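You operate a simulated robot arm through the tools that you are given. There is no shell and no other tool. Be economical: measure what you need, move in short steps, check, and stop when the job is done.

You are at the controls of a simulated robot arm. One attempt, no reset.

Task
Oil the line that the orange card names, then rub off the oil stain.
Fine: pump the card's number of strokes; use the green pad and put it back. What is to be rubbed or washed off counts as gone when no trace of it is left.

The check looks at the end state, three seconds after you hand in, the way a careful person would. Anything else that was tipped, shoved, dropped, spilled or broken makes it a failure.

Robot
A 6-joint arm with a fingered hand, hanging from a carriage that runs on a gantry, over the field with the corners [-1.758, 0.193], [-1.757, -1.287], [0.743, -1.287], [0.742, 0.193] (x, y) and turns from -319 to 369 degrees about z. Base frame: it is fixed where the carriage stands at the start and does not move with it; the origin is on the floor, on the carriage's upright axis, x ahead of it, y to its left, z up; the surface under the hand at the start is at about z = 0.85. Units: m, degrees, N and s.
With the tool pointing down near the work surface it reaches from about 0.1 to 0.44 m from the robot's upright axis, wherever it stands. Its first joint turns from -166.0 to 166.0 degrees. Places, roughly: oil stain [0.4, -0.1, 0.9]; oiler knob [0.5, 0.1, 0.9]; oiler lever [0.6, 0, 1]. Payload 3.7 kg.
Tool frame: the origin (TCP) lies between the finger pads and is the grasp point; the fingertips stand 0.026 m ahead of it; z points along the fingers, y is the line along which they close. The gripper opens to 0.156 m. The gripper's body begins 0.073 m behind the TCP. The gripper is a hand of 4 fingers: y runs from the thumb to the fingers, the wrist lies at [0, 0, -0.239] in the tool frame, and closing takes about 1.5 s.
Orientation is that of the tool frame in the base frame, as a unit quaternion [x, y, z, w]. With the fingers straight down and closing along the base's y, the tool's x points along the base's -x, its y along +y and its z along -z.

Tools
- The arm moves only by the tool arm_command. Its arguments are lists of equal length, an entry for each row: "delta_pos": the shift along the base's x, y, z in m, a list of three; "dr": the turn, a rotation vector about the base's x, y, z in degrees, a list of three. In form: {"delta_pos": [[tx, ty, tz], ...], "dr": [[wx, wy, wz], ...]}. A call has 1 to 12 rows; each row shifts and turns the commanded pose from where the row before left it. "jaw" is the finger opening in m, from 0 to 0.156, set as the call begins (left out, the last holds). A row lasts 0.2 s, in which the tool goes at most 0.05 m and 8.6 degrees; a call with a longer step from one row to the next is refused whole, and so is a gripper value outside its range. A pose out of reach is approached as far as the arm can. The call stops where the force on the tool passes 40 N (or 10 N more than at its start, if that is more) or the arm is blocked; 0.2 s more then pass. Each finger travels about 0.045 m/s and halts on what it meets, pressing with about 31 N; the grip force reading is that of the motor and also rises with nothing between the fingers. The clock runs only during rows and for 0.2 s after the last one: add rows that do not move to give the fingers time. The reply holds the time, the measured pose of the TCP, the force on the tool along the base axes, the opening and the grip force, in the units named above and with some noise, with the torque about the TCP (base axes, N m) and any sound that the robot's microphone picked up.
- Cameras (640 x 400 px; columns grow to the right, rows downward): "scene" is now at [0.2563, -0.0013, 1.7755]; the picture's right is [-0.04, -1.00, 0.00], its down [-0.93, 0.03, -0.36] and it looks along [0.36, -0.01, -0.93] (base axes); focal length 276 px, centre (320, 200). "wrist" rides on the gripper at [0.058, -0.058, -0.091] in the tool frame; the picture's right is [0.71, 0.71, 0.00], its down [-0.53, 0.53, -0.67] and it looks along [-0.47, 0.47, 0.74] (tool axes); focal length 265 px, centre (320, 200). There is no depth. A picture from a camera that has moved, and an enlarged one, comes with that camera's place and axes in the base frame and with its lens.
- get_image(camera): a new picture of that camera. No time passes.
- slide_trunk(by): slides the trunk up (or, below 0, down) by that many m; the arm and the scene camera ride with it, the base frame stays. It gives what a move gives, with no picture.
- roll_base(legs): drives the robot by 1 to 6 legs, each [ahead, left, turn to the left] in m, m and degrees, along the robot's own axes; the way and the turn of a leg run together, so that a leg with both is an arc; at most 1.5 m and 180 degrees a leg. The arm and the cameras ride along, it lands a little off, and it stops where it bumps. It keeps to its track: a leg is cut to what the track allows. It gives what a move gives.
- finger_targets(finger1, finger2, finger3, thumb_bend): sets how far each is bent, from 0 (flat) to 1 (curled in); at 0.3 the hand is open as for a grip, at 0.7 the pads meet at the TCP. One left out holds its place. A second passes; each finger stops where it meets its share of the squeeze, and holds until it gets a number again. A gripper value or a shape takes the hand back. It gives what a move gives, with no picture; readings hold the bend of each and the force on the fingers (four entries, about 0 where the hand has none), thumb and palm.
- set_grasp(shape): the hand has 4 fingers and takes this shape, open, in about a second: jaw (thumb against the fingers, like two jaws); tri (thumb and two fingers); tip (a fingertip pinch); poke (one finger out to press); point (the index stretched); flat (the hand flat); cup (the hand cupped); fist (a fist). The gripper value then closes the fingers along that shape, each until it touches; the sizes above hold for jaw. It gives what a move gives, with no picture.
- turn_head(pan, tilt): turns the head with the scene camera to pan (to the left, within 155 degrees either way) and tilt (down, from -29 to 69), counted from straight ahead of the robot. It gives what a move gives.
- enlarge(camera, box): a new picture of the part [left, top, right, bottom] of that camera's present view, enlarged. No time passes.
- job_done(): hands the job in; it is judged then, once.

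Go step by step. Nothing tells you exact positions but the pictures and the camera data: compare them with the known pose of the tool, close in by small moves and look again before you grip or let go. The budget is 120 turns and 82 pictures, counting those below and the enlarged ones. Unless the task says otherwise, let go and move clear before handing in, and close with one line.

The tools are called by a JSON object that holds its "api" and its "payload". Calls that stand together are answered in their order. arm_command: Moves the arm, as the interface text tells. Its arguments: {"type":"object","properties":{"delta_pos":{"type":"array","items":{"type":"array","items":{"type":"number"}}},"dr":{"type":"array","items":{"type":"array","items":{"type":"number"}}},"jaw":{"type":"number"}},"required":["delta_pos","dr"]} The other tools are called the same way: slide_trunk (by) slides the trunk up or down; set_grasp (shape) gives the hand a shape; finger_targets (finger1, finger2, finger3, thumb_bend) moves the fingers one by one; roll_base (legs) drives the base; turn_head (pan, tilt) turns the head that bears the scene camera; get_image (camera) takes a picture; enlarge (camera, box) takes an enlarged picture of a part of a camera's view; job_done () hands the job in.

At the start:

```text
t: 0.0
position: [0.5917, 0.1364, 1.2895]
orientation: [0.0, 1.0, 0.0, 0.0]
force: [0.9, 0.6, 0.8]
ft_torque: [0.01, -0.03, -0.02]
grip_width: 0.1558
gripper_force: 0.1
shape: jaw
bend: [0.3, 0.3, 0.3, 0.3]
finger forces: [0.1, 0.0, 0.0, 0.0, 0.0, 0.1]
trunk travel left (down, up): [-0.625, 0.054]
robot x, y, heading: [-0.0054, -0.003, 0.3]
head pan, tilt: [-2.1, 68.8]
```

scene: 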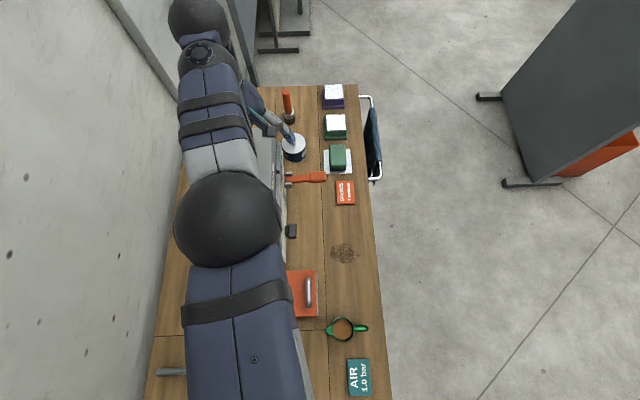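
wrist: 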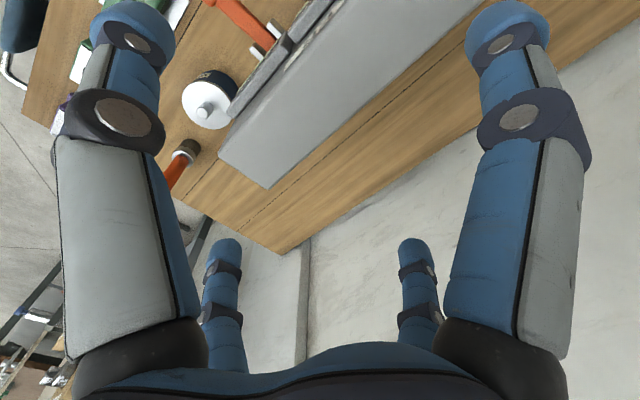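

The arm hides part of the bench. I can see an orange card, a stain, a green pad, an orange lever and a pot with a knob. I'll enlarge the card and the bench first.

{"api": "enlarge", "payload": {"camera": "scene", "box": [240, 80, 400, 210]}}

{"api": "enlarge", "payload": {"camera": "scene", "box": [325, 170, 365, 210]}}

{"api": "enlarge", "payload": {"camera": "wrist", "box": [0, 0, 460, 290]}}

```text
3.08 times, centred on (320, 145) of scene
camera zoom: at [0.2563, -0.0013, 1.7755], right [-0.04, -1.0, 0.0], down [-0.93, 0.03, -0.36], along [0.36, -0.01, -0.93], focal length 850 px, centre (320, 369)
```

zoom: 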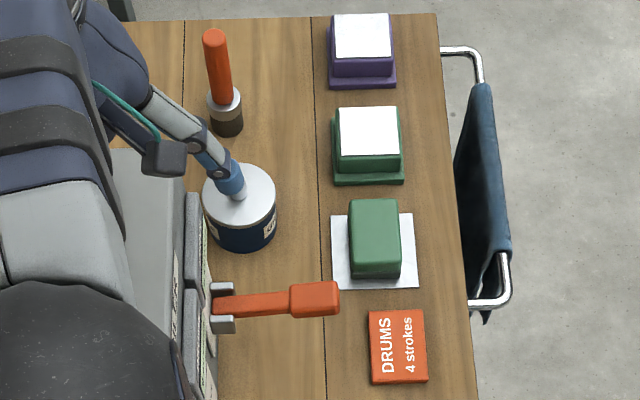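

```text
10.00 times, centred on (345, 190) of scene
camera zoom: at [0.2563, -0.0013, 1.7755], right [-0.04, -1.0, 0.0], down [-0.93, 0.03, -0.36], along [0.36, -0.01, -0.93], focal length 2763 px, centre (70, 300)
```

zoom: 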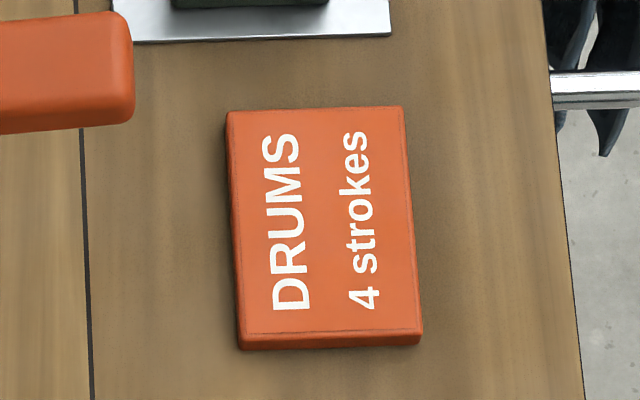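

```text
1.38 times, centred on (230, 145) of wrist
camera zoom: at [0.5342, 0.0791, 1.3792], right [-0.71, 0.71, 0.0], down [0.53, 0.53, 0.67], along [0.47, 0.47, -0.74], focal length 366 px, centre (444, 276)
```

zoom: 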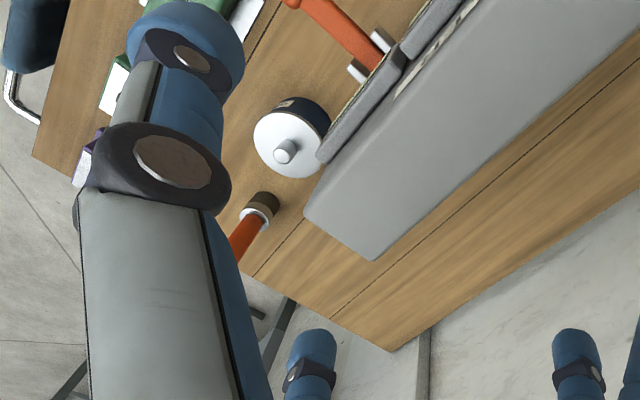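

The card reads DRUMS, 4 strokes. The oiler's front faces -y, so I'll drive the carriage out in front of it and turn to face it.

{"api": "roll_base", "payload": {"legs": [[0, -0.6, 0], [0, 0, 90], [0, -0.45, 0]]}}

{"api": "turn_head", "payload": {"pan": 0, "tilt": 50}}

{"api": "get_image", "payload": {"camera": "scene"}}

```text
t: 9.5
position: [0.3071, -0.0032, 1.2888]
orientation: [0.709, -0.705, -0.001, 0.0]
force: [0.2, -0.6, -0.2]
ft_torque: [-0.02, -0.02, 0.0]
grip_width: 0.1562
gripper_force: 0.2
shape: jaw
bend: [0.3, 0.3, 0.3, 0.3]
finger forces: [0.1, 0.0, 0.0, 0.0, 0.0, 0.0]
trunk travel left (down, up): [-0.625, 0.054]
robot x, y, heading: [0.4486, -0.5945, 90.2]
head pan, tilt: [-2.1, 68.8]
```

```text
t: 10.3
position: [0.3077, -0.0019, 1.2888]
orientation: [0.709, -0.705, 0.0, -0.001]
force: [0.3, -0.1, -0.1]
ft_torque: [-0.04, 0.01, -0.01]
grip_width: 0.156
gripper_force: 0.0
shape: jaw
bend: [0.3, 0.3, 0.3, 0.3]
finger forces: [0.0, 0.1, 0.0, 0.0, 0.0, 0.0]
trunk travel left (down, up): [-0.625, 0.054]
robot x, y, heading: [0.4457, -0.5965, 90.3]
head pan, tilt: [0.0, 50.0]
```

```text
76 pictures are left
camera scene: at [0.4463, -0.3164, 1.7974], right [1.0, 0.01, 0.0], down [0.0, -0.77, -0.64], along [0.0, 0.64, -0.77], focal length 276 px, centre (320, 200)
```

scene: 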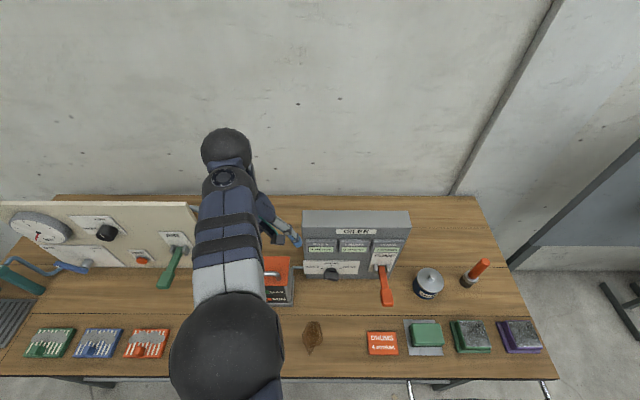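

{"api": "enlarge", "payload": {"camera": "scene", "box": [290, 200, 450, 300]}}

{"api": "enlarge", "payload": {"camera": "scene", "box": [290, 300, 560, 400]}}

{"api": "enlarge", "payload": {"camera": "scene", "box": [298, 235, 362, 280]}}

```text
4.00 times, centred on (370, 250) of scene
camera zoom: at [0.4463, -0.3164, 1.7974], right [1.0, 0.01, 0.0], down [0.0, -0.77, -0.64], along [0.0, 0.64, -0.77], focal length 1105 px, centre (120, 0)
```

zoom: 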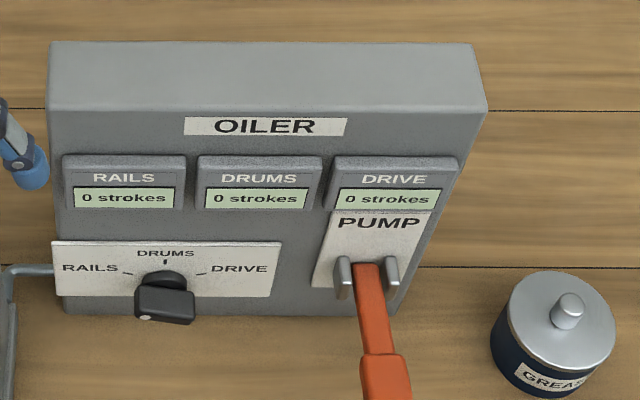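

```text
2.37 times, centred on (425, 350) of scene
camera zoom: at [0.4463, -0.3164, 1.7974], right [1.0, 0.01, 0.0], down [0.0, -0.77, -0.64], along [0.0, 0.64, -0.77], focal length 655 px, centre (71, -156)
```

zoom: 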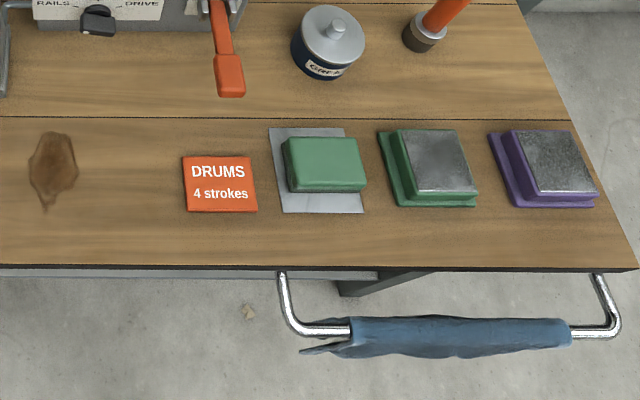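

```text
8.89 times, centred on (330, 258) of scene
camera zoom: at [0.4463, -0.3164, 1.7974], right [1.0, 0.01, 0.0], down [0.0, -0.77, -0.64], along [0.0, 0.64, -0.77], focal length 2456 px, centre (231, -311)
```

zoom: 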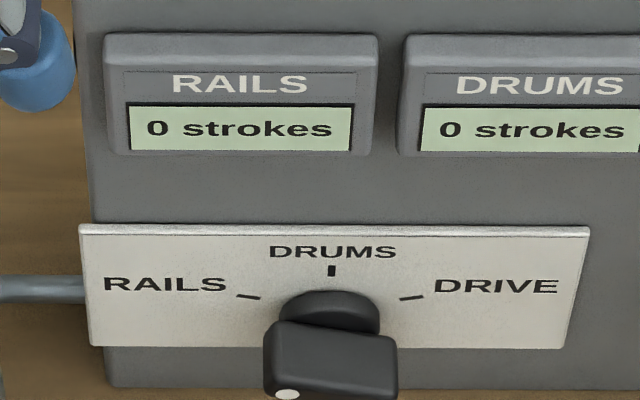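

The oiler shows RAILS / DRUMS / DRIVE with a selector knob, all at 0 strokes. I'll pull the hand back and aim the wrist camera at the knob to read its pointer.

{"api": "arm_command", "payload": {"delta_pos": [[0.016, -0.025, 0], [0.016, -0.025, 0], [0.016, -0.025, 0], [0.016, -0.025, 0], [0.016, -0.025, 0], [0.016, -0.025, 0], [0.016, -0.025, -0.03], [0.016, -0.025, -0.03], [0.016, -0.025, -0.03], [0.016, -0.025, -0.03]], "dr": [[0, 0, -7.5], [0, 0, -7.5], [0, 0, -7.5], [0, 0, -7.5], [0, 0, -7.5], [0, 0, -7.5], [7.5, 0, 0], [7.5, 0, 0], [7.5, 0, 0], [7.5, 0, 0]]}}

{"api": "get_image", "payload": {"camera": "wrist"}}

{"api": "get_image", "payload": {"camera": "scene"}}

```text
t: 12.6
position: [0.4497, -0.142, 1.1221]
orientation: [-0.373, 0.89, 0.242, 0.101]
force: [-0.6, 0.1, 0.3]
ft_torque: [-0.05, 0.02, -0.03]
grip_width: 0.156
gripper_force: 0.0
shape: jaw
bend: [0.3, 0.3, 0.3, 0.3]
finger forces: [0.1, 0.1, 0.1, 0.0, 0.0, 0.0]
out of reach, approached as far as the arm can: row 2, 3, 4, 5, 6
trunk travel left (down, up): [-0.625, 0.054]
robot x, y, heading: [0.4505, -0.5977, 90.6]
head pan, tilt: [0.0, 50.0]
```

```text
72 pictures are left
camera wrist: at [0.4498, -0.2572, 1.1576], right [-1.0, -0.01, 0.0], down [-0.01, 0.31, 0.95], along [0.0, 0.95, -0.31], focal length 265 px, centre (320, 200)
```

wrist: 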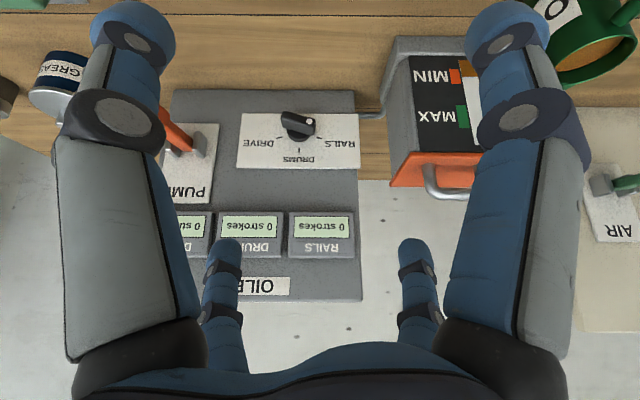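

```text
71 pictures are left
camera scene: at [0.4462, -0.3162, 1.7976], right [1.0, 0.01, 0.0], down [0.0, -0.77, -0.64], along [0.0, 0.64, -0.77], focal length 276 px, centre (320, 200)
```

scene: 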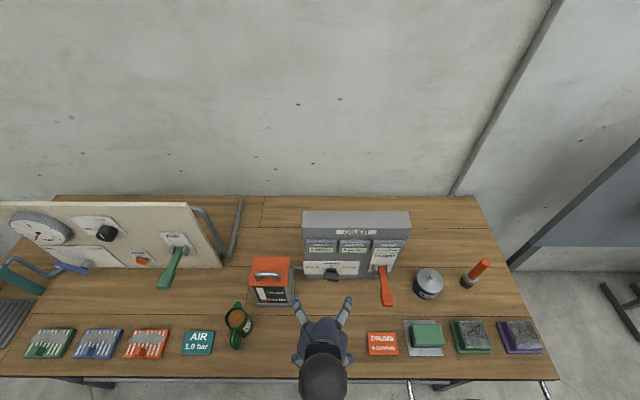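

{"api": "enlarge", "payload": {"camera": "wrist", "box": [380, 0, 640, 200]}}

{"api": "enlarge", "payload": {"camera": "wrist", "box": [150, 90, 370, 230]}}

{"api": "enlarge", "payload": {"camera": "scene", "box": [170, 240, 330, 370]}}

```text
2.00 times, centred on (510, 100) of wrist
camera zoom: at [0.4498, -0.2572, 1.1576], right [-1.0, -0.01, 0.0], down [-0.01, 0.31, 0.95], along [0.0, 0.95, -0.31], focal length 531 px, centre (-60, 400)
```

zoom: 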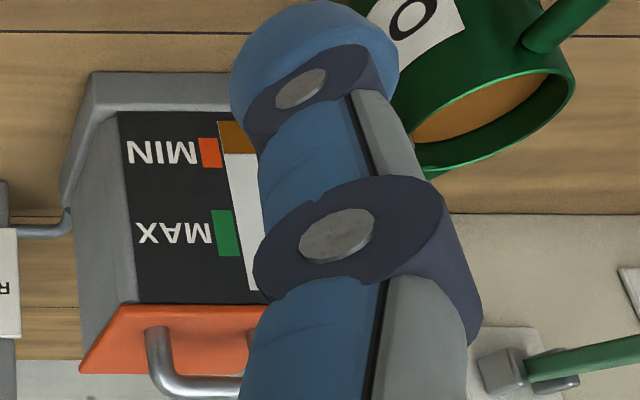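

```text
2.86 times, centred on (260, 160) of wrist
camera zoom: at [0.4498, -0.2572, 1.1576], right [-1.0, -0.01, 0.0], down [-0.01, 0.31, 0.95], along [0.0, 0.95, -0.31], focal length 758 px, centre (491, 314)
```

zoom: 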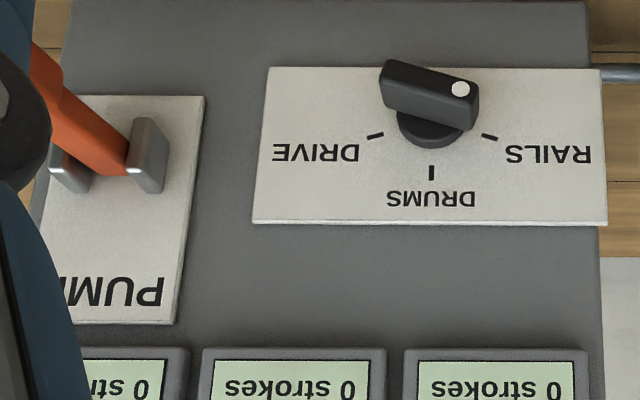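

```text
3.08 times, centred on (250, 305) of scene
camera zoom: at [0.4462, -0.3162, 1.7976], right [1.0, 0.01, 0.0], down [0.0, -0.77, -0.64], along [0.0, 0.64, -0.77], focal length 850 px, centre (535, -123)
```

zoom: 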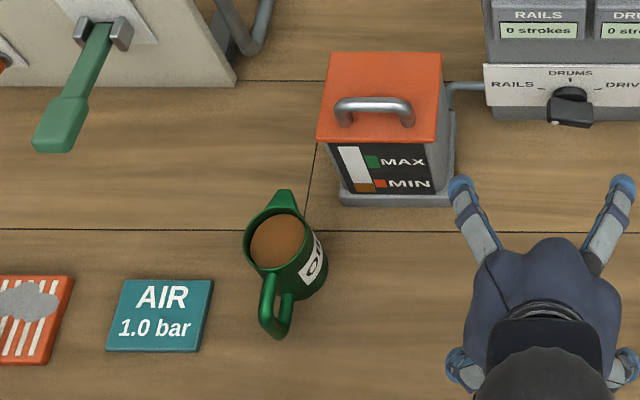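

The knob's dot points at RAILS, so it needs about 75° clockwise to reach DRUMS. The reservoir level is near MIN, so I'll watch that while pumping. Next I'll take the poke shape, pull the hand back and bring the base closer.

{"api": "set_grasp", "payload": {"shape": "poke"}}

{"api": "arm_command", "payload": {"delta_pos": [[0, -0.03, 0], [0, -0.03, 0], [0, -0.03, 0], [0, -0.03, 0]], "dr": [[0, 0, 0], [0, 0, 0], [0, 0, 0], [0, 0, 0]]}}

{"api": "roll_base", "payload": {"legs": [[0.17, -0.12, 0]]}}

{"api": "get_image", "payload": {"camera": "wrist"}}

{"api": "get_image", "payload": {"camera": "scene"}}

```text
t: 13.4
position: [0.449, -0.1418, 1.1215]
orientation: [-0.373, 0.891, 0.239, 0.1]
force: [0.9, 0.8, 0.0]
ft_torque: [0.01, 0.01, -0.01]
grip_width: 0.0
gripper_force: 0.0
shape: poke
bend: [1.0, 1.0, 1.0, 0.91]
finger forces: [0.0, 0.1, 0.0, 0.1, 0.0, 0.1]
trunk travel left (down, up): [-0.625, 0.054]
robot x, y, heading: [0.452, -0.593, 90.4]
head pan, tilt: [0.0, 50.0]
```

```text
t: 14.4
position: [0.4497, -0.2616, 1.1199]
orientation: [-0.371, 0.892, 0.239, 0.1]
force: [0.3, 0.3, -0.9]
ft_torque: [-0.06, 0.03, 0.01]
grip_width: 0.0001
gripper_force: 0.0
shape: poke
bend: [1.0, 1.0, 1.0, 0.91]
finger forces: [0.1, 0.0, 0.2, 0.0, 0.1, 0.1]
trunk travel left (down, up): [-0.625, 0.054]
robot x, y, heading: [0.449, -0.5982, 90.3]
head pan, tilt: [0.0, 50.0]
```

```text
t: 16.1
position: [0.5679, -0.0923, 1.12]
orientation: [-0.372, 0.891, 0.239, 0.099]
force: [-0.5, 0.8, 0.7]
ft_torque: [0.0, 0.02, 0.04]
grip_width: 0.0
gripper_force: 0.1
shape: poke
bend: [1.0, 1.0, 1.0, 0.91]
finger forces: [0.0, 0.0, 0.1, 0.0, 0.1, 0.0]
trunk travel left (down, up): [-0.625, 0.054]
robot x, y, heading: [0.568, -0.4252, 90.4]
head pan, tilt: [0.0, 50.0]
```

```text
67 pictures are left
camera wrist: at [0.5681, -0.208, 1.1568], right [-1.0, -0.01, 0.0], down [0.0, 0.31, 0.95], along [0.0, 0.95, -0.31], focal length 265 px, centre (320, 200)
```

wrist: 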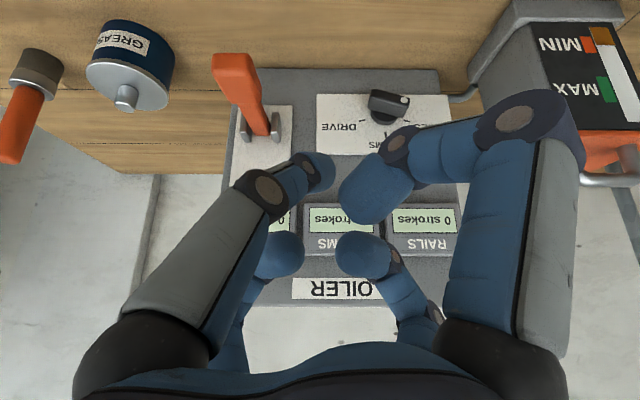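

```text
66 pictures are left
camera scene: at [0.5646, -0.1467, 1.7974], right [1.0, 0.01, 0.0], down [0.01, -0.77, -0.64], along [0.0, 0.64, -0.77], focal length 276 px, centre (320, 200)
```

scene: 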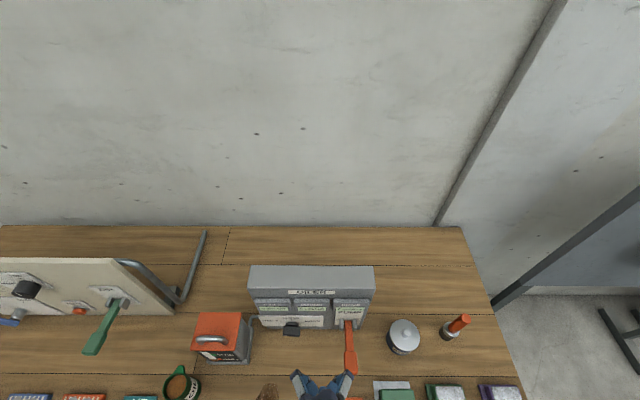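

The poke shape leaves every finger curled, so I'll try 'point' and look.

{"api": "set_grasp", "payload": {"shape": "point"}}

{"api": "get_image", "payload": {"camera": "wrist"}}

```text
t: 17.0
position: [0.5671, -0.0918, 1.1202]
orientation: [-0.373, 0.891, 0.239, 0.099]
force: [0.1, 0.5, 0.0]
ft_torque: [-0.03, 0.03, -0.02]
grip_width: 0.1502
gripper_force: 0.0
shape: point
bend: [0.7, 1.0, 1.0, 0.79]
finger forces: [0.1, 0.0, 0.1, 0.1, 0.0, 0.0]
trunk travel left (down, up): [-0.625, 0.054]
robot x, y, heading: [0.5667, -0.4237, 90.3]
head pan, tilt: [0.0, 50.0]
```

```text
65 pictures are left
camera wrist: at [0.5681, -0.2079, 1.1568], right [-1.0, -0.01, 0.0], down [0.0, 0.31, 0.95], along [0.0, 0.95, -0.31], focal length 265 px, centre (320, 200)
```

wrist: 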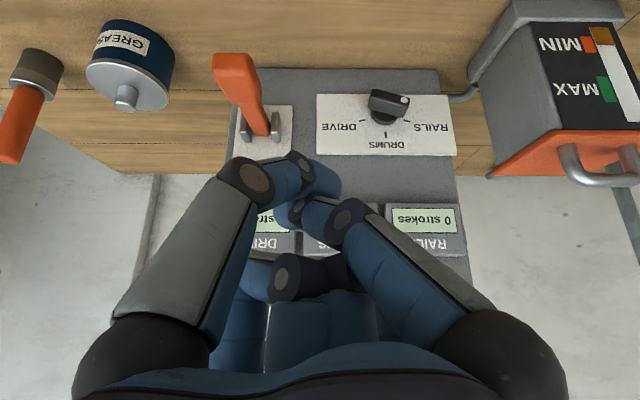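

No finger is straight in this shape either. I'll set the fingers one by one: finger1 straight, the rest curled.

{"api": "finger_targets", "payload": {"finger1": 0.3, "finger2": 1, "finger3": 1, "thumb_bend": 1}}

{"api": "get_image", "payload": {"camera": "wrist"}}

{"api": "turn_head", "payload": {"pan": 0, "tilt": 66}}

{"api": "get_image", "payload": {"camera": "scene"}}

```text
t: 18.0
position: [0.5677, -0.092, 1.1213]
orientation: [-0.372, 0.891, 0.239, 0.1]
force: [0.3, -0.5, 1.0]
ft_torque: [-0.01, 0.03, 0.04]
grip_width: 0.0102
gripper_force: 0.1
shape: fingers
bend: [0.7, 1.0, 1.0, 0.79]
finger forces: [0.0, 0.0, 0.1, 0.0, 0.1, 0.1]
trunk travel left (down, up): [-0.625, 0.054]
robot x, y, heading: [0.5641, -0.4244, 90.6]
head pan, tilt: [0.0, 50.0]
```

```text
64 pictures are left
camera wrist: at [0.5681, -0.2079, 1.1568], right [-1.0, -0.01, 0.0], down [0.0, 0.31, 0.95], along [0.0, 0.95, -0.31], focal length 265 px, centre (320, 200)
```

wrist: 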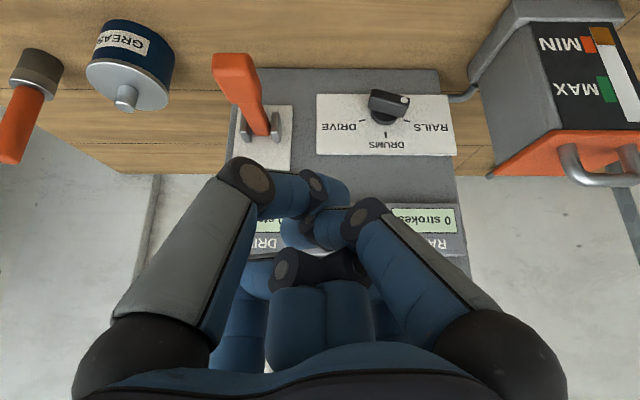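

```text
t: 18.8
position: [0.5668, -0.0917, 1.12]
orientation: [-0.373, 0.891, 0.239, 0.1]
force: [0.1, -0.2, 0.0]
ft_torque: [0.03, -0.01, -0.01]
grip_width: 0.01
gripper_force: 0.1
shape: fingers
bend: [0.7, 1.0, 1.0, 0.79]
finger forces: [0.0, 0.1, 0.0, 0.1, 0.1, 0.0]
trunk travel left (down, up): [-0.625, 0.054]
robot x, y, heading: [0.5684, -0.4228, 90.2]
head pan, tilt: [0.0, 66.0]
```

```text
63 pictures are left
camera scene: at [0.5647, -0.1642, 1.7783], right [1.0, 0.01, 0.0], down [0.01, -0.91, -0.41], along [0.0, 0.41, -0.91], focal length 276 px, centre (320, 200)
```

scene: 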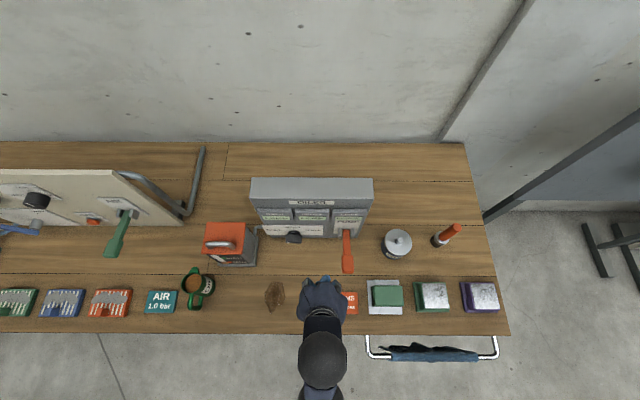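

The fingers seem to be tangled. I'll open to jaw first, then curl all but one.

{"api": "set_grasp", "payload": {"shape": "jaw"}}

{"api": "finger_targets", "payload": {"finger1": 0.3, "finger2": 0.95, "finger3": 0.95, "thumb_bend": 0.3}}

{"api": "get_image", "payload": {"camera": "wrist"}}

```text
t: 19.7
position: [0.567, -0.0914, 1.1199]
orientation: [-0.373, 0.891, 0.239, 0.101]
force: [-0.3, 0.0, 0.5]
ft_torque: [-0.02, 0.02, 0.01]
grip_width: 0.1559
gripper_force: 0.1
shape: jaw
bend: [0.3, 0.3, 0.3, 0.3]
finger forces: [0.1, 0.0, 0.0, 0.1, 0.0, 0.0]
trunk travel left (down, up): [-0.625, 0.054]
robot x, y, heading: [0.5659, -0.4302, 90.2]
head pan, tilt: [0.0, 66.0]
```

```text
t: 20.7
position: [0.5679, -0.0911, 1.1206]
orientation: [-0.373, 0.891, 0.239, 0.1]
force: [-0.3, 0.1, 0.6]
ft_torque: [-0.01, -0.02, 0.03]
grip_width: 0.1062
gripper_force: 0.0
shape: fingers
bend: [0.3, 0.88, 0.88, 0.3]
finger forces: [0.0, 0.0, 0.0, 0.0, 0.0, 0.0]
trunk travel left (down, up): [-0.625, 0.054]
robot x, y, heading: [0.5675, -0.4259, 90.4]
head pan, tilt: [0.0, 66.0]
```

```text
62 pictures are left
camera wrist: at [0.5681, -0.2079, 1.1568], right [-1.0, -0.01, 0.0], down [0.0, 0.31, 0.95], along [0.0, 0.95, -0.31], focal length 265 px, centre (320, 200)
```

wrist: 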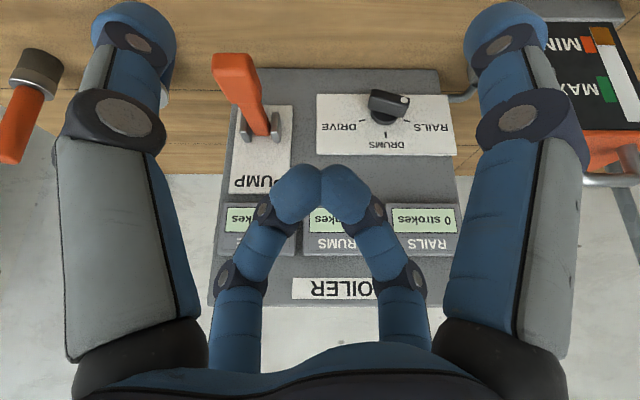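

Now the hand layout is clear: it's a radial four-digit hand, and closed it makes a compact tip cluster. I'll close it, use it as a poker, and look closely at the knob.

{"api": "set_grasp", "payload": {"shape": "jaw"}}

{"api": "arm_command", "payload": {"delta_pos": [[0, 0, 0], [0, 0, 0], [0, 0, 0], [0, 0, 0], [0, 0, 0], [0, 0, 0], [0, 0, 0], [0, 0, 0], [0, 0, 0]], "dr": [[0, 0, 0], [0, 0, 0], [0, 0, 0], [0, 0, 0], [0, 0, 0], [0, 0, 0], [0, 0, 0], [0, 0, 0], [0, 0, 0]], "jaw": 0}}

{"api": "get_image", "payload": {"camera": "wrist"}}

{"api": "enlarge", "payload": {"camera": "wrist", "box": [200, 30, 480, 205]}}

{"api": "enlarge", "payload": {"camera": "scene", "box": [240, 170, 400, 270]}}

```text
t: 21.6
position: [0.5672, -0.0922, 1.1204]
orientation: [-0.372, 0.891, 0.239, 0.101]
force: [-0.3, 0.3, 0.1]
ft_torque: [0.0, 0.01, -0.03]
grip_width: 0.1559
gripper_force: 0.1
shape: jaw
bend: [0.3, 0.3, 0.3, 0.3]
finger forces: [0.0, 0.1, 0.0, 0.1, 0.0, 0.0]
trunk travel left (down, up): [-0.625, 0.054]
robot x, y, heading: [0.5676, -0.4228, 90.4]
head pan, tilt: [0.0, 66.0]
```

```text
t: 23.6
position: [0.5689, -0.0911, 1.1199]
orientation: [-0.373, 0.891, 0.239, 0.1]
force: [0.0, 0.0, 0.3]
ft_torque: [0.02, 0.01, -0.01]
grip_width: 0.0
gripper_force: 5.4
shape: jaw
bend: [0.7, 0.7, 0.7, 0.7]
finger forces: [0.0, 0.0, 0.0, 0.0, 0.1, 0.0]
trunk travel left (down, up): [-0.625, 0.054]
robot x, y, heading: [0.5672, -0.4255, 90.5]
head pan, tilt: [0.0, 66.0]
```

```text
61 pictures are left
camera wrist: at [0.5681, -0.2079, 1.1568], right [-1.0, -0.01, 0.0], down [0.0, 0.31, 0.95], along [0.0, 0.95, -0.31], focal length 265 px, centre (320, 200)
```

wrist: 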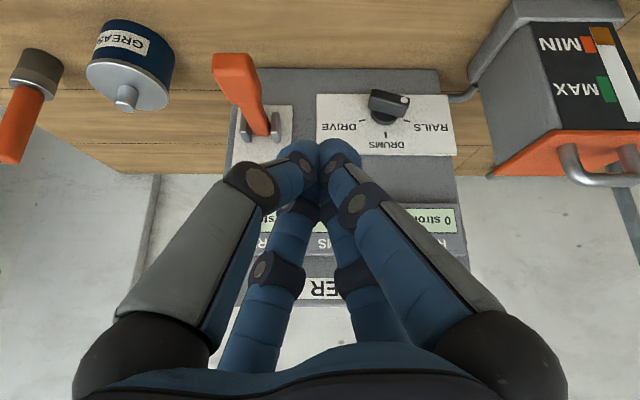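

```text
2.29 times, centred on (340, 118) of wrist
camera zoom: at [0.5681, -0.2079, 1.1568], right [-1.0, -0.01, 0.0], down [0.0, 0.31, 0.95], along [0.0, 0.95, -0.31], focal length 607 px, centre (274, 389)
```

zoom: 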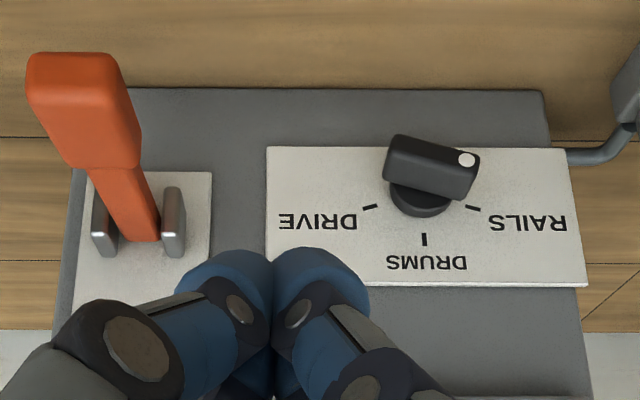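

```text
4.00 times, centred on (320, 220) of scene
camera zoom: at [0.5647, -0.1643, 1.7782], right [1.0, 0.01, 0.0], down [0.01, -0.91, -0.41], along [0.0, 0.41, -0.91], focal length 1105 px, centre (320, 120)
```

zoom: 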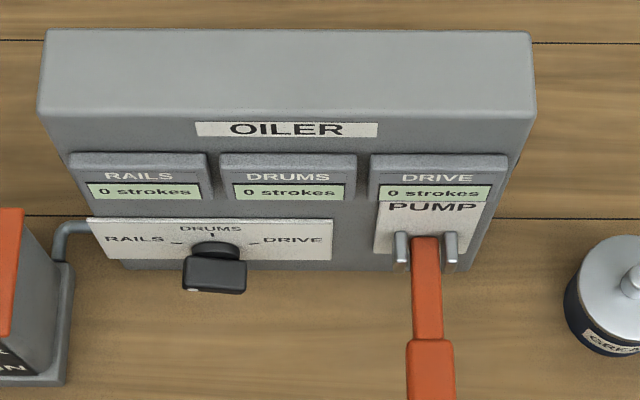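

By triangulation the knob axis is at about (0.479, y, 0.929), with the bar at y≈0.075–0.10 and its dot end to the left. I'll pitch the hand further and place the closed tips above the bar's right end.

{"api": "arm_command", "payload": {"delta_pos": [[-0.016, 0.0, -0.01], [-0.016, 0.0, -0.03], [-0.016, 0.02, -0.04], [-0.015, 0.04, -0.04]], "dr": [[8.3, 0, 0], [8.3, 0, 0], [8.4, 0, 0], [0, 0, 0]]}}

{"api": "get_image", "payload": {"camera": "wrist"}}

{"api": "get_image", "payload": {"camera": "scene"}}

```text
refused: row 4 steps farther than a row can; nothing moved
```

```text
58 pictures are left
camera wrist: at [0.5681, -0.2079, 1.1568], right [-1.0, -0.01, 0.0], down [0.0, 0.31, 0.95], along [0.0, 0.95, -0.31], focal length 265 px, centre (320, 200)
```

wrist: 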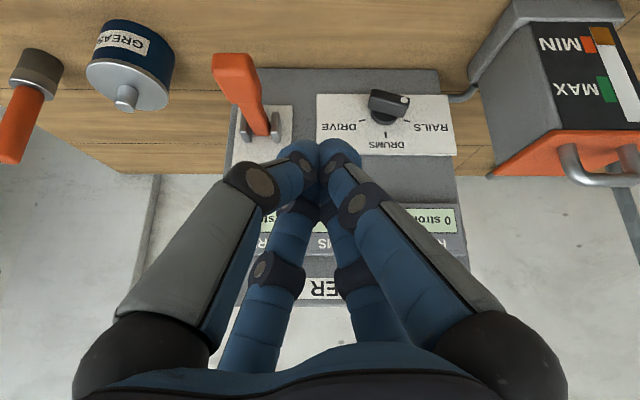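

```text
57 pictures are left
camera scene: at [0.5647, -0.1643, 1.7782], right [1.0, 0.01, 0.0], down [0.01, -0.91, -0.41], along [0.0, 0.41, -0.91], focal length 276 px, centre (320, 200)
```

scene: 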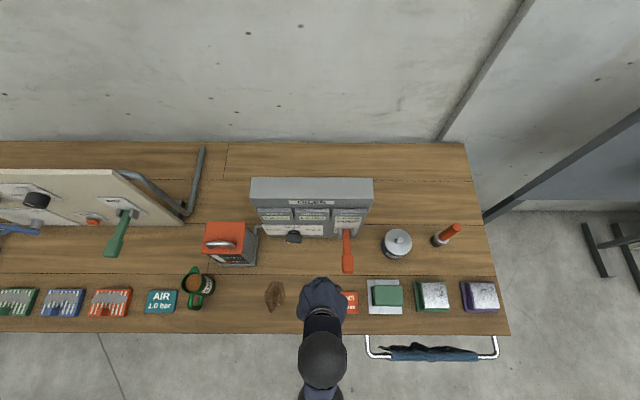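

The call was refused because one row's step was too long. I'll resend it with smaller steps.

{"api": "arm_command", "payload": {"delta_pos": [[-0.016, 0.0, -0.01], [-0.016, 0.0, -0.03], [-0.016, 0.02, -0.03], [-0.015, 0.02, -0.03], [0, 0.02, -0.02]], "dr": [[8.3, 0, 0], [8.3, 0, 0], [8.4, 0, 0], [0, 0, 0], [0, 0, 0]]}}

{"api": "get_image", "payload": {"camera": "wrist"}}

{"api": "enlarge", "payload": {"camera": "scene", "box": [220, 170, 420, 320]}}

```text
t: 24.8
position: [0.5046, -0.0244, 1.0082]
orientation: [-0.342, 0.818, 0.427, 0.179]
force: [-0.1, 0.2, 0.0]
ft_torque: [0.02, 0.02, 0.0]
grip_width: 0.0002
gripper_force: 31.6
shape: jaw
bend: [0.7, 0.7, 0.7, 0.7]
finger forces: [0.1, 0.0, 0.1, 0.0, 0.0, 0.0]
out of reach, approached as far as the arm can: row 1, 2
trunk travel left (down, up): [-0.625, 0.054]
robot x, y, heading: [0.5689, -0.4256, 90.3]
head pan, tilt: [0.0, 66.0]
```

```text
56 pictures are left
camera wrist: at [0.5048, -0.147, 0.992], right [-1.0, 0.0, -0.01], down [-0.01, -0.12, 0.99], along [0.0, 0.99, 0.12], focal length 265 px, centre (320, 200)
```

wrist: 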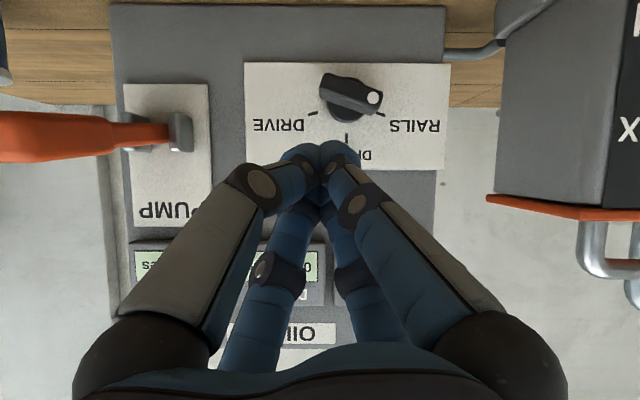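

```text
2.67 times, centred on (320, 245) of scene
camera zoom: at [0.5647, -0.1643, 1.7782], right [1.0, 0.01, 0.0], down [0.01, -0.91, -0.41], along [0.0, 0.41, -0.91], focal length 737 px, centre (320, 80)
```

zoom: 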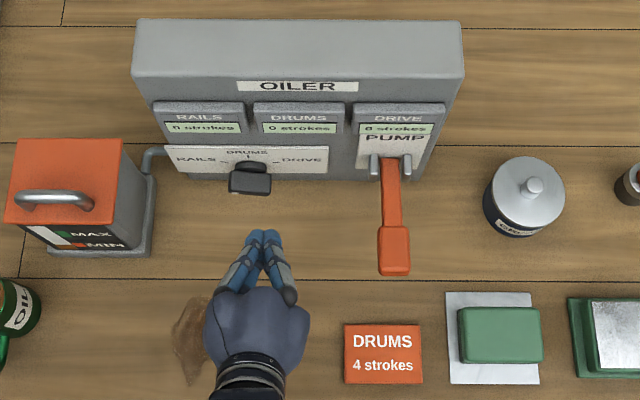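

Tips and knob line up with the estimate. I'll move in above the bar's right end, then press down in small steps.

{"api": "arm_command", "payload": {"delta_pos": [[0.0, 0.03, -0.01], [0.002, 0.03, -0.005], [0.0, 0.03, -0.005], [0, 0, -0.012], [0.003, 0, -0.01], [0.003, 0, -0.01], [0, 0, -0.008], [0, 0, -0.008]], "dr": [[0, 0, 0], [0, 0, 0], [0, 0, 0], [0, 0, 0], [0, 0, 0], [0, 0, 0], [0, 0, 0], [0, 0, 0]]}}

{"api": "get_image", "payload": {"camera": "wrist"}}

```text
t: 26.6
position: [0.5117, 0.0641, 0.9414]
orientation: [-0.341, 0.819, 0.426, 0.179]
force: [1.3, -0.5, 0.5]
ft_torque: [0.01, -0.02, -0.04]
grip_width: 0.0001
gripper_force: 31.3
shape: jaw
bend: [0.7, 0.7, 0.7, 0.7]
finger forces: [0.1, 0.0, 0.1, 0.0, 0.0, 0.0]
trunk travel left (down, up): [-0.625, 0.054]
robot x, y, heading: [0.5659, -0.424, 90.4]
head pan, tilt: [0.0, 66.0]
```

```text
54 pictures are left
camera wrist: at [0.5123, -0.0573, 0.925], right [-1.0, 0.0, -0.01], down [0.0, -0.12, 0.99], along [0.0, 0.99, 0.12], focal length 265 px, centre (320, 200)
```

wrist: 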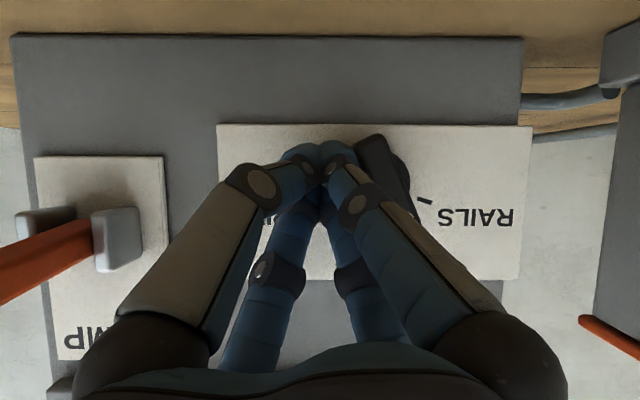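

The bar is turning as planned, already steep. I'll finish with a bit more down and a small push left.

{"api": "arm_command", "payload": {"delta_pos": [[0, 0, -0.007], [0, 0, -0.007], [-0.003, 0, -0.005], [-0.003, 0, 0]], "dr": [[0, 0, 0], [0, 0, 0], [0, 0, 0], [0, 0, 0]]}}

{"api": "get_image", "payload": {"camera": "wrist"}}

{"api": "enlarge", "payload": {"camera": "scene", "box": [240, 190, 360, 265]}}

```text
t: 27.6
position: [0.5104, 0.0638, 0.9218]
orientation: [-0.34, 0.819, 0.425, 0.18]
force: [12.1, -1.9, 3.6]
ft_torque: [0.01, 0.3, 0.06]
grip_width: 0.0
gripper_force: 31.0
shape: jaw
bend: [0.7, 0.7, 0.7, 0.7]
finger forces: [0.5, 11.1, 0.1, 0.0, 0.0, 0.1]
trunk travel left (down, up): [-0.625, 0.054]
robot x, y, heading: [0.5651, -0.4243, 90.0]
head pan, tilt: [0.0, 66.0]
```

```text
53 pictures are left
camera wrist: at [0.5096, -0.0571, 0.9062], right [-1.0, 0.0, -0.01], down [-0.01, -0.12, 0.99], along [0.0, 0.99, 0.12], focal length 265 px, centre (320, 200)
```

wrist: 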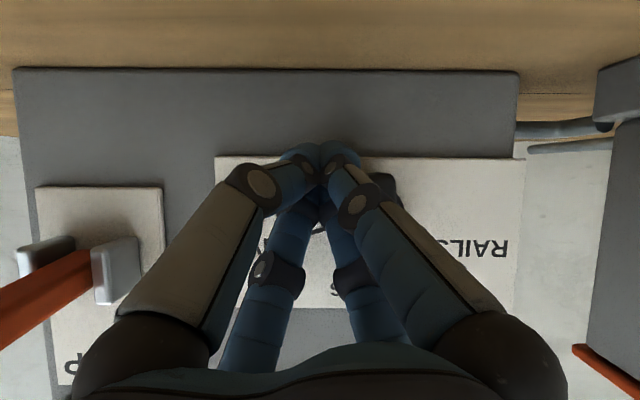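

```text
5.33 times, centred on (300, 228) of scene
camera zoom: at [0.5657, -0.1644, 1.7783], right [1.0, 0.01, 0.0], down [0.01, -0.91, -0.41], along [0.0, 0.41, -0.91], focal length 1474 px, centre (427, 53)
```

zoom: 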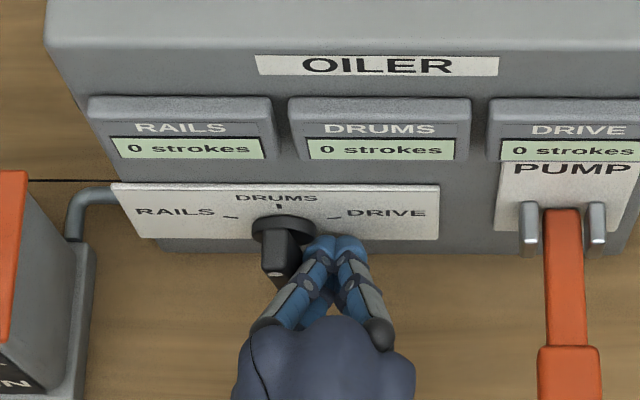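

The bar is near vertical now. I'll back straight out and look.

{"api": "arm_command", "payload": {"delta_pos": [[0.004, -0.03, 0.0], [0, -0.03, 0.01], [0, -0.03, 0.02], [0, -0.03, 0.03], [0, 0, 0.03]], "dr": [[0, 0, 0], [0, 0, 0], [0, 0, 0], [0, 0, 0], [0, 0, 0]]}}

{"api": "enlarge", "payload": {"camera": "wrist", "box": [200, 50, 480, 225]}}

```text
t: 28.8
position: [0.5089, -0.0552, 1.0133]
orientation: [-0.342, 0.819, 0.425, 0.177]
force: [1.0, 0.4, -0.9]
ft_torque: [-0.01, 0.03, 0.0]
grip_width: 0.0
gripper_force: 31.0
shape: jaw
bend: [0.7, 0.7, 0.7, 0.7]
finger forces: [0.1, 0.0, 0.1, 0.0, 0.0, 0.0]
trunk travel left (down, up): [-0.625, 0.054]
robot x, y, heading: [0.5666, -0.4268, 90.4]
head pan, tilt: [0.0, 66.0]
```

```text
2.29 times, centred on (340, 138) of wrist
camera zoom: at [0.5093, -0.177, 0.997], right [-1.0, 0.0, -0.01], down [0.0, -0.12, 0.99], along [0.0, 0.99, 0.12], focal length 607 px, centre (274, 343)
```

zoom: 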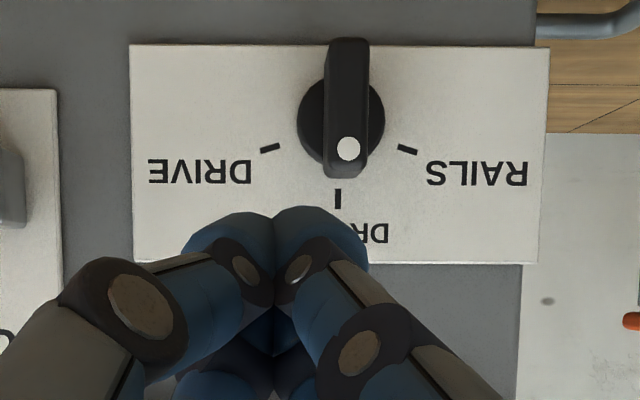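

The knob now stands on DRUMS. Next comes the lever, with its end at about (0.643, -0.026, 0.968). I'll place the closed tips above it and press down.

{"api": "arm_command", "payload": {"delta_pos": [[0.01, 0.0, 0.02], [0.04, 0.0, 0.02], [0.042, 0.01, 0.0], [0.042, 0.02, 0.0]], "dr": [[-7.5, 0, 0], [-7.5, 0, 0], [-7.5, 0, 0], [-7.5, 0, 0]]}}

{"api": "enlarge", "payload": {"camera": "scene", "box": [260, 170, 460, 320]}}

{"api": "get_image", "payload": {"camera": "wrist"}}

```text
t: 29.8
position: [0.6449, -0.0248, 1.0507]
orientation: [-0.371, 0.903, 0.199, 0.083]
force: [-1.5, -1.0, -0.1]
ft_torque: [0.19, -0.12, -0.1]
grip_width: 0.0
gripper_force: 31.0
shape: jaw
bend: [0.7, 0.7, 0.7, 0.7]
finger forces: [0.0, 0.1, 0.0, 0.1, 0.0, 0.1]
trunk travel left (down, up): [-0.625, 0.054]
robot x, y, heading: [0.5688, -0.4262, 90.4]
head pan, tilt: [0.0, 66.0]
```

```text
2.67 times, centred on (360, 245) of scene
camera zoom: at [0.5643, -0.1648, 1.7779], right [1.0, 0.01, 0.0], down [0.01, -0.91, -0.41], along [0.0, 0.41, -0.91], focal length 737 px, centre (213, 80)
```

zoom: 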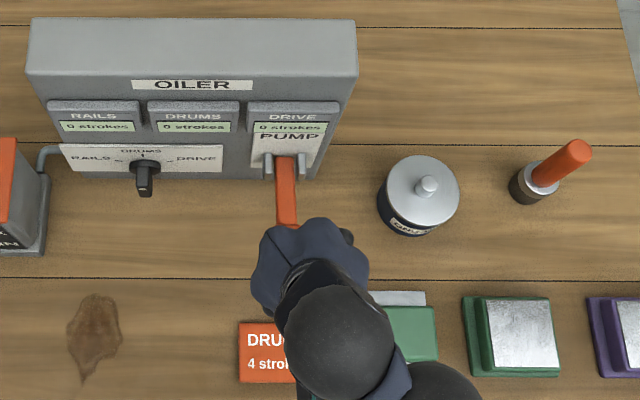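

```text
49 pictures are left
camera wrist: at [0.644, -0.1379, 1.0985], right [-1.0, 0.01, 0.0], down [0.0, 0.39, 0.92], along [0.01, 0.92, -0.39], focal length 265 px, centre (320, 200)
```

wrist: 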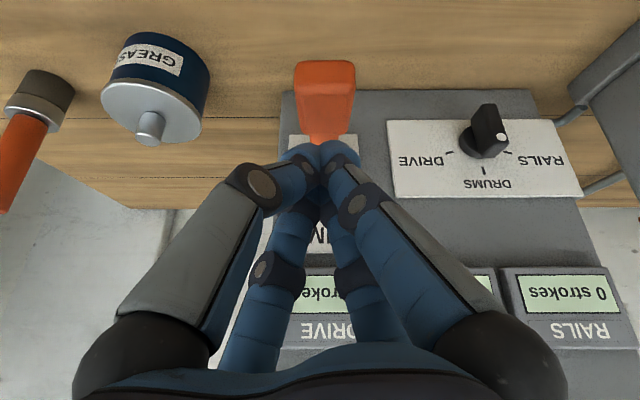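

The tips are in line with the lever. I'll press down in small steps and read the force and any sound.

{"api": "arm_command", "payload": {"delta_pos": [[0, -0.003, -0.015], [0, -0.003, -0.015], [0, 0, -0.015], [0, 0, -0.01], [0, 0, -0.01], [0, 0, -0.01], [0, 0, -0.01], [0, 0, -0.01]], "dr": [[0, 0, 0], [0, 0, 0], [0, 0, 0], [0, 0, 0], [0, 0, 0], [0, 0, 0], [0, 0, 0], [0, 0, 0]]}}

{"api": "enlarge", "payload": {"camera": "scene", "box": [240, 170, 440, 295]}}

```text
t: 31.6
position: [0.6435, -0.0307, 0.9633]
orientation: [-0.378, 0.899, 0.202, 0.085]
force: [-5.1, -15.8, 28.8]
ft_torque: [-0.37, 0.22, 0.04]
grip_width: 0.0002
gripper_force: 30.7
shape: jaw
bend: [0.7, 0.7, 0.7, 0.7]
finger forces: [86.1, 0.0, 0.0, 0.1, 0.1, 0.0]
trunk travel left (down, up): [-0.625, 0.054]
robot x, y, heading: [0.5649, -0.4286, 90.4]
head pan, tilt: [0.0, 66.0]
stopped in row 8: the force on the tool passed its limit at 54 N (the readings are from after the stop); the commanded pose is now the measured one
```

```text
3.20 times, centred on (340, 232) of scene
camera zoom: at [0.5644, -0.1653, 1.7784], right [1.0, 0.01, 0.0], down [0.01, -0.91, -0.41], along [0.0, 0.41, -0.91], focal length 884 px, centre (256, 96)
```

zoom: 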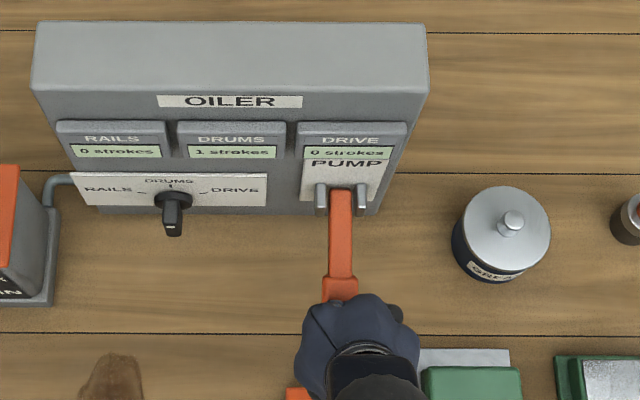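

DRUMS now reads 1 stroke. I'll lift and check whether the lever springs back and the count holds.

{"api": "arm_command", "payload": {"delta_pos": [[0, 0, 0.015], [0, 0, 0.02], [0, 0, 0.03], [0, 0, 0.02]], "dr": [[0, 0, 0], [0, 0, 0], [0, 0, 0], [0, 0, 0]]}}

{"api": "get_image", "payload": {"camera": "wrist"}}

{"api": "enlarge", "payload": {"camera": "scene", "box": [190, 170, 390, 295]}}

```text
t: 32.6
position: [0.6453, -0.0297, 1.0471]
orientation: [-0.377, 0.9, 0.201, 0.085]
force: [-0.2, -0.2, -0.2]
ft_torque: [0.05, -0.05, 0.02]
grip_width: 0.0001
gripper_force: 30.9
shape: jaw
bend: [0.7, 0.7, 0.7, 0.7]
finger forces: [0.0, 0.1, 0.0, 0.0, 0.0, 0.0]
trunk travel left (down, up): [-0.625, 0.054]
robot x, y, heading: [0.569, -0.4219, 90.4]
head pan, tilt: [0.0, 66.0]
```

```text
47 pictures are left
camera wrist: at [0.6451, -0.1425, 1.0941], right [-1.0, -0.01, -0.01], down [-0.01, 0.39, 0.92], along [0.0, 0.92, -0.39], focal length 265 px, centre (320, 200)
```

wrist: 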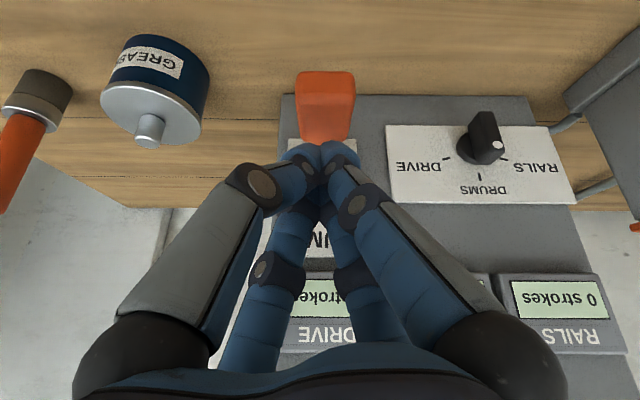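

```text
3.20 times, centred on (290, 232) of scene
camera zoom: at [0.5646, -0.1645, 1.7781], right [1.0, 0.01, 0.0], down [0.01, -0.91, -0.41], along [0.0, 0.41, -0.91], focal length 884 px, centre (416, 96)
```

zoom: 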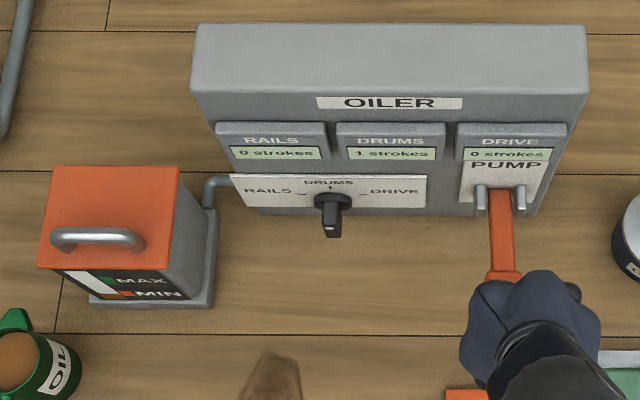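

The lever springs back and the count holds. Second stroke, same depth.

{"api": "arm_command", "payload": {"delta_pos": [[0, 0, -0.02], [0, 0, -0.02], [0, 0, -0.015], [0, 0, -0.01], [0, 0, -0.01], [0, 0, -0.008], [0, 0, 0], [0, 0, 0.02], [0, 0, 0.03], [0, 0, 0.033]], "dr": [[0, 0, 0], [0, 0, 0], [0, 0, 0], [0, 0, 0], [0, 0, 0], [0, 0, 0], [0, 0, 0], [0, 0, 0], [0, 0, 0], [0, 0, 0]]}}

{"api": "enlarge", "payload": {"camera": "scene", "box": [240, 180, 400, 280]}}

```text
t: 34.8
position: [0.6459, -0.0312, 1.0482]
orientation: [-0.376, 0.901, 0.201, 0.086]
force: [-0.4, -1.2, 0.0]
ft_torque: [0.06, -0.05, 0.03]
grip_width: 0.0
gripper_force: 31.1
shape: jaw
bend: [0.7, 0.7, 0.7, 0.7]
finger forces: [0.1, 0.0, 0.0, 0.0, 0.0, 0.0]
trunk travel left (down, up): [-0.625, 0.054]
robot x, y, heading: [0.5671, -0.4273, 90.3]
head pan, tilt: [0.0, 66.0]
```

```text
4.00 times, centred on (320, 230) of scene
camera zoom: at [0.5646, -0.1645, 1.7781], right [1.0, 0.01, 0.0], down [0.01, -0.91, -0.41], along [0.0, 0.41, -0.91], focal length 1105 px, centre (320, 80)
```

zoom: 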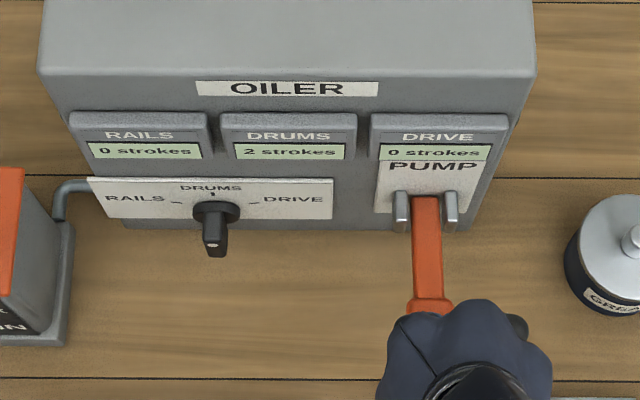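

The count is 2. Third stroke.

{"api": "arm_command", "payload": {"delta_pos": [[0, 0, -0.02], [0, 0, -0.02], [0, 0, -0.015], [0, 0, -0.01], [0, 0, -0.01], [0, 0, -0.009], [0, 0, 0], [0, 0, 0.021], [0, 0, 0.03], [0, 0, 0.033]], "dr": [[0, 0, 0], [0, 0, 0], [0, 0, 0], [0, 0, 0], [0, 0, 0], [0, 0, 0], [0, 0, 0], [0, 0, 0], [0, 0, 0], [0, 0, 0]]}}

{"api": "enlarge", "payload": {"camera": "scene", "box": [240, 180, 400, 280]}}

```text
t: 37.0
position: [0.6434, -0.0303, 1.0471]
orientation: [-0.376, 0.9, 0.201, 0.085]
force: [-0.2, -1.0, -0.4]
ft_torque: [0.07, -0.01, -0.02]
grip_width: 0.0
gripper_force: 30.6
shape: jaw
bend: [0.7, 0.7, 0.7, 0.7]
finger forces: [0.0, 0.0, 0.1, 0.1, 0.0, 0.0]
trunk travel left (down, up): [-0.625, 0.054]
robot x, y, heading: [0.5621, -0.4249, 90.6]
head pan, tilt: [0.0, 66.0]
```

```text
4.00 times, centred on (320, 230) of scene
camera zoom: at [0.5646, -0.1645, 1.7781], right [1.0, 0.01, 0.0], down [0.01, -0.91, -0.41], along [0.0, 0.41, -0.91], focal length 1105 px, centre (320, 80)
```

zoom: 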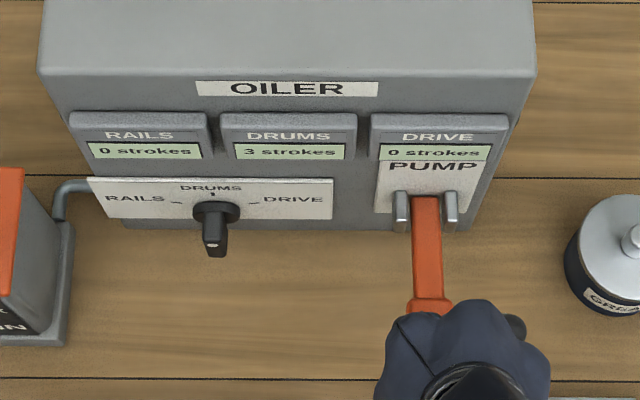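

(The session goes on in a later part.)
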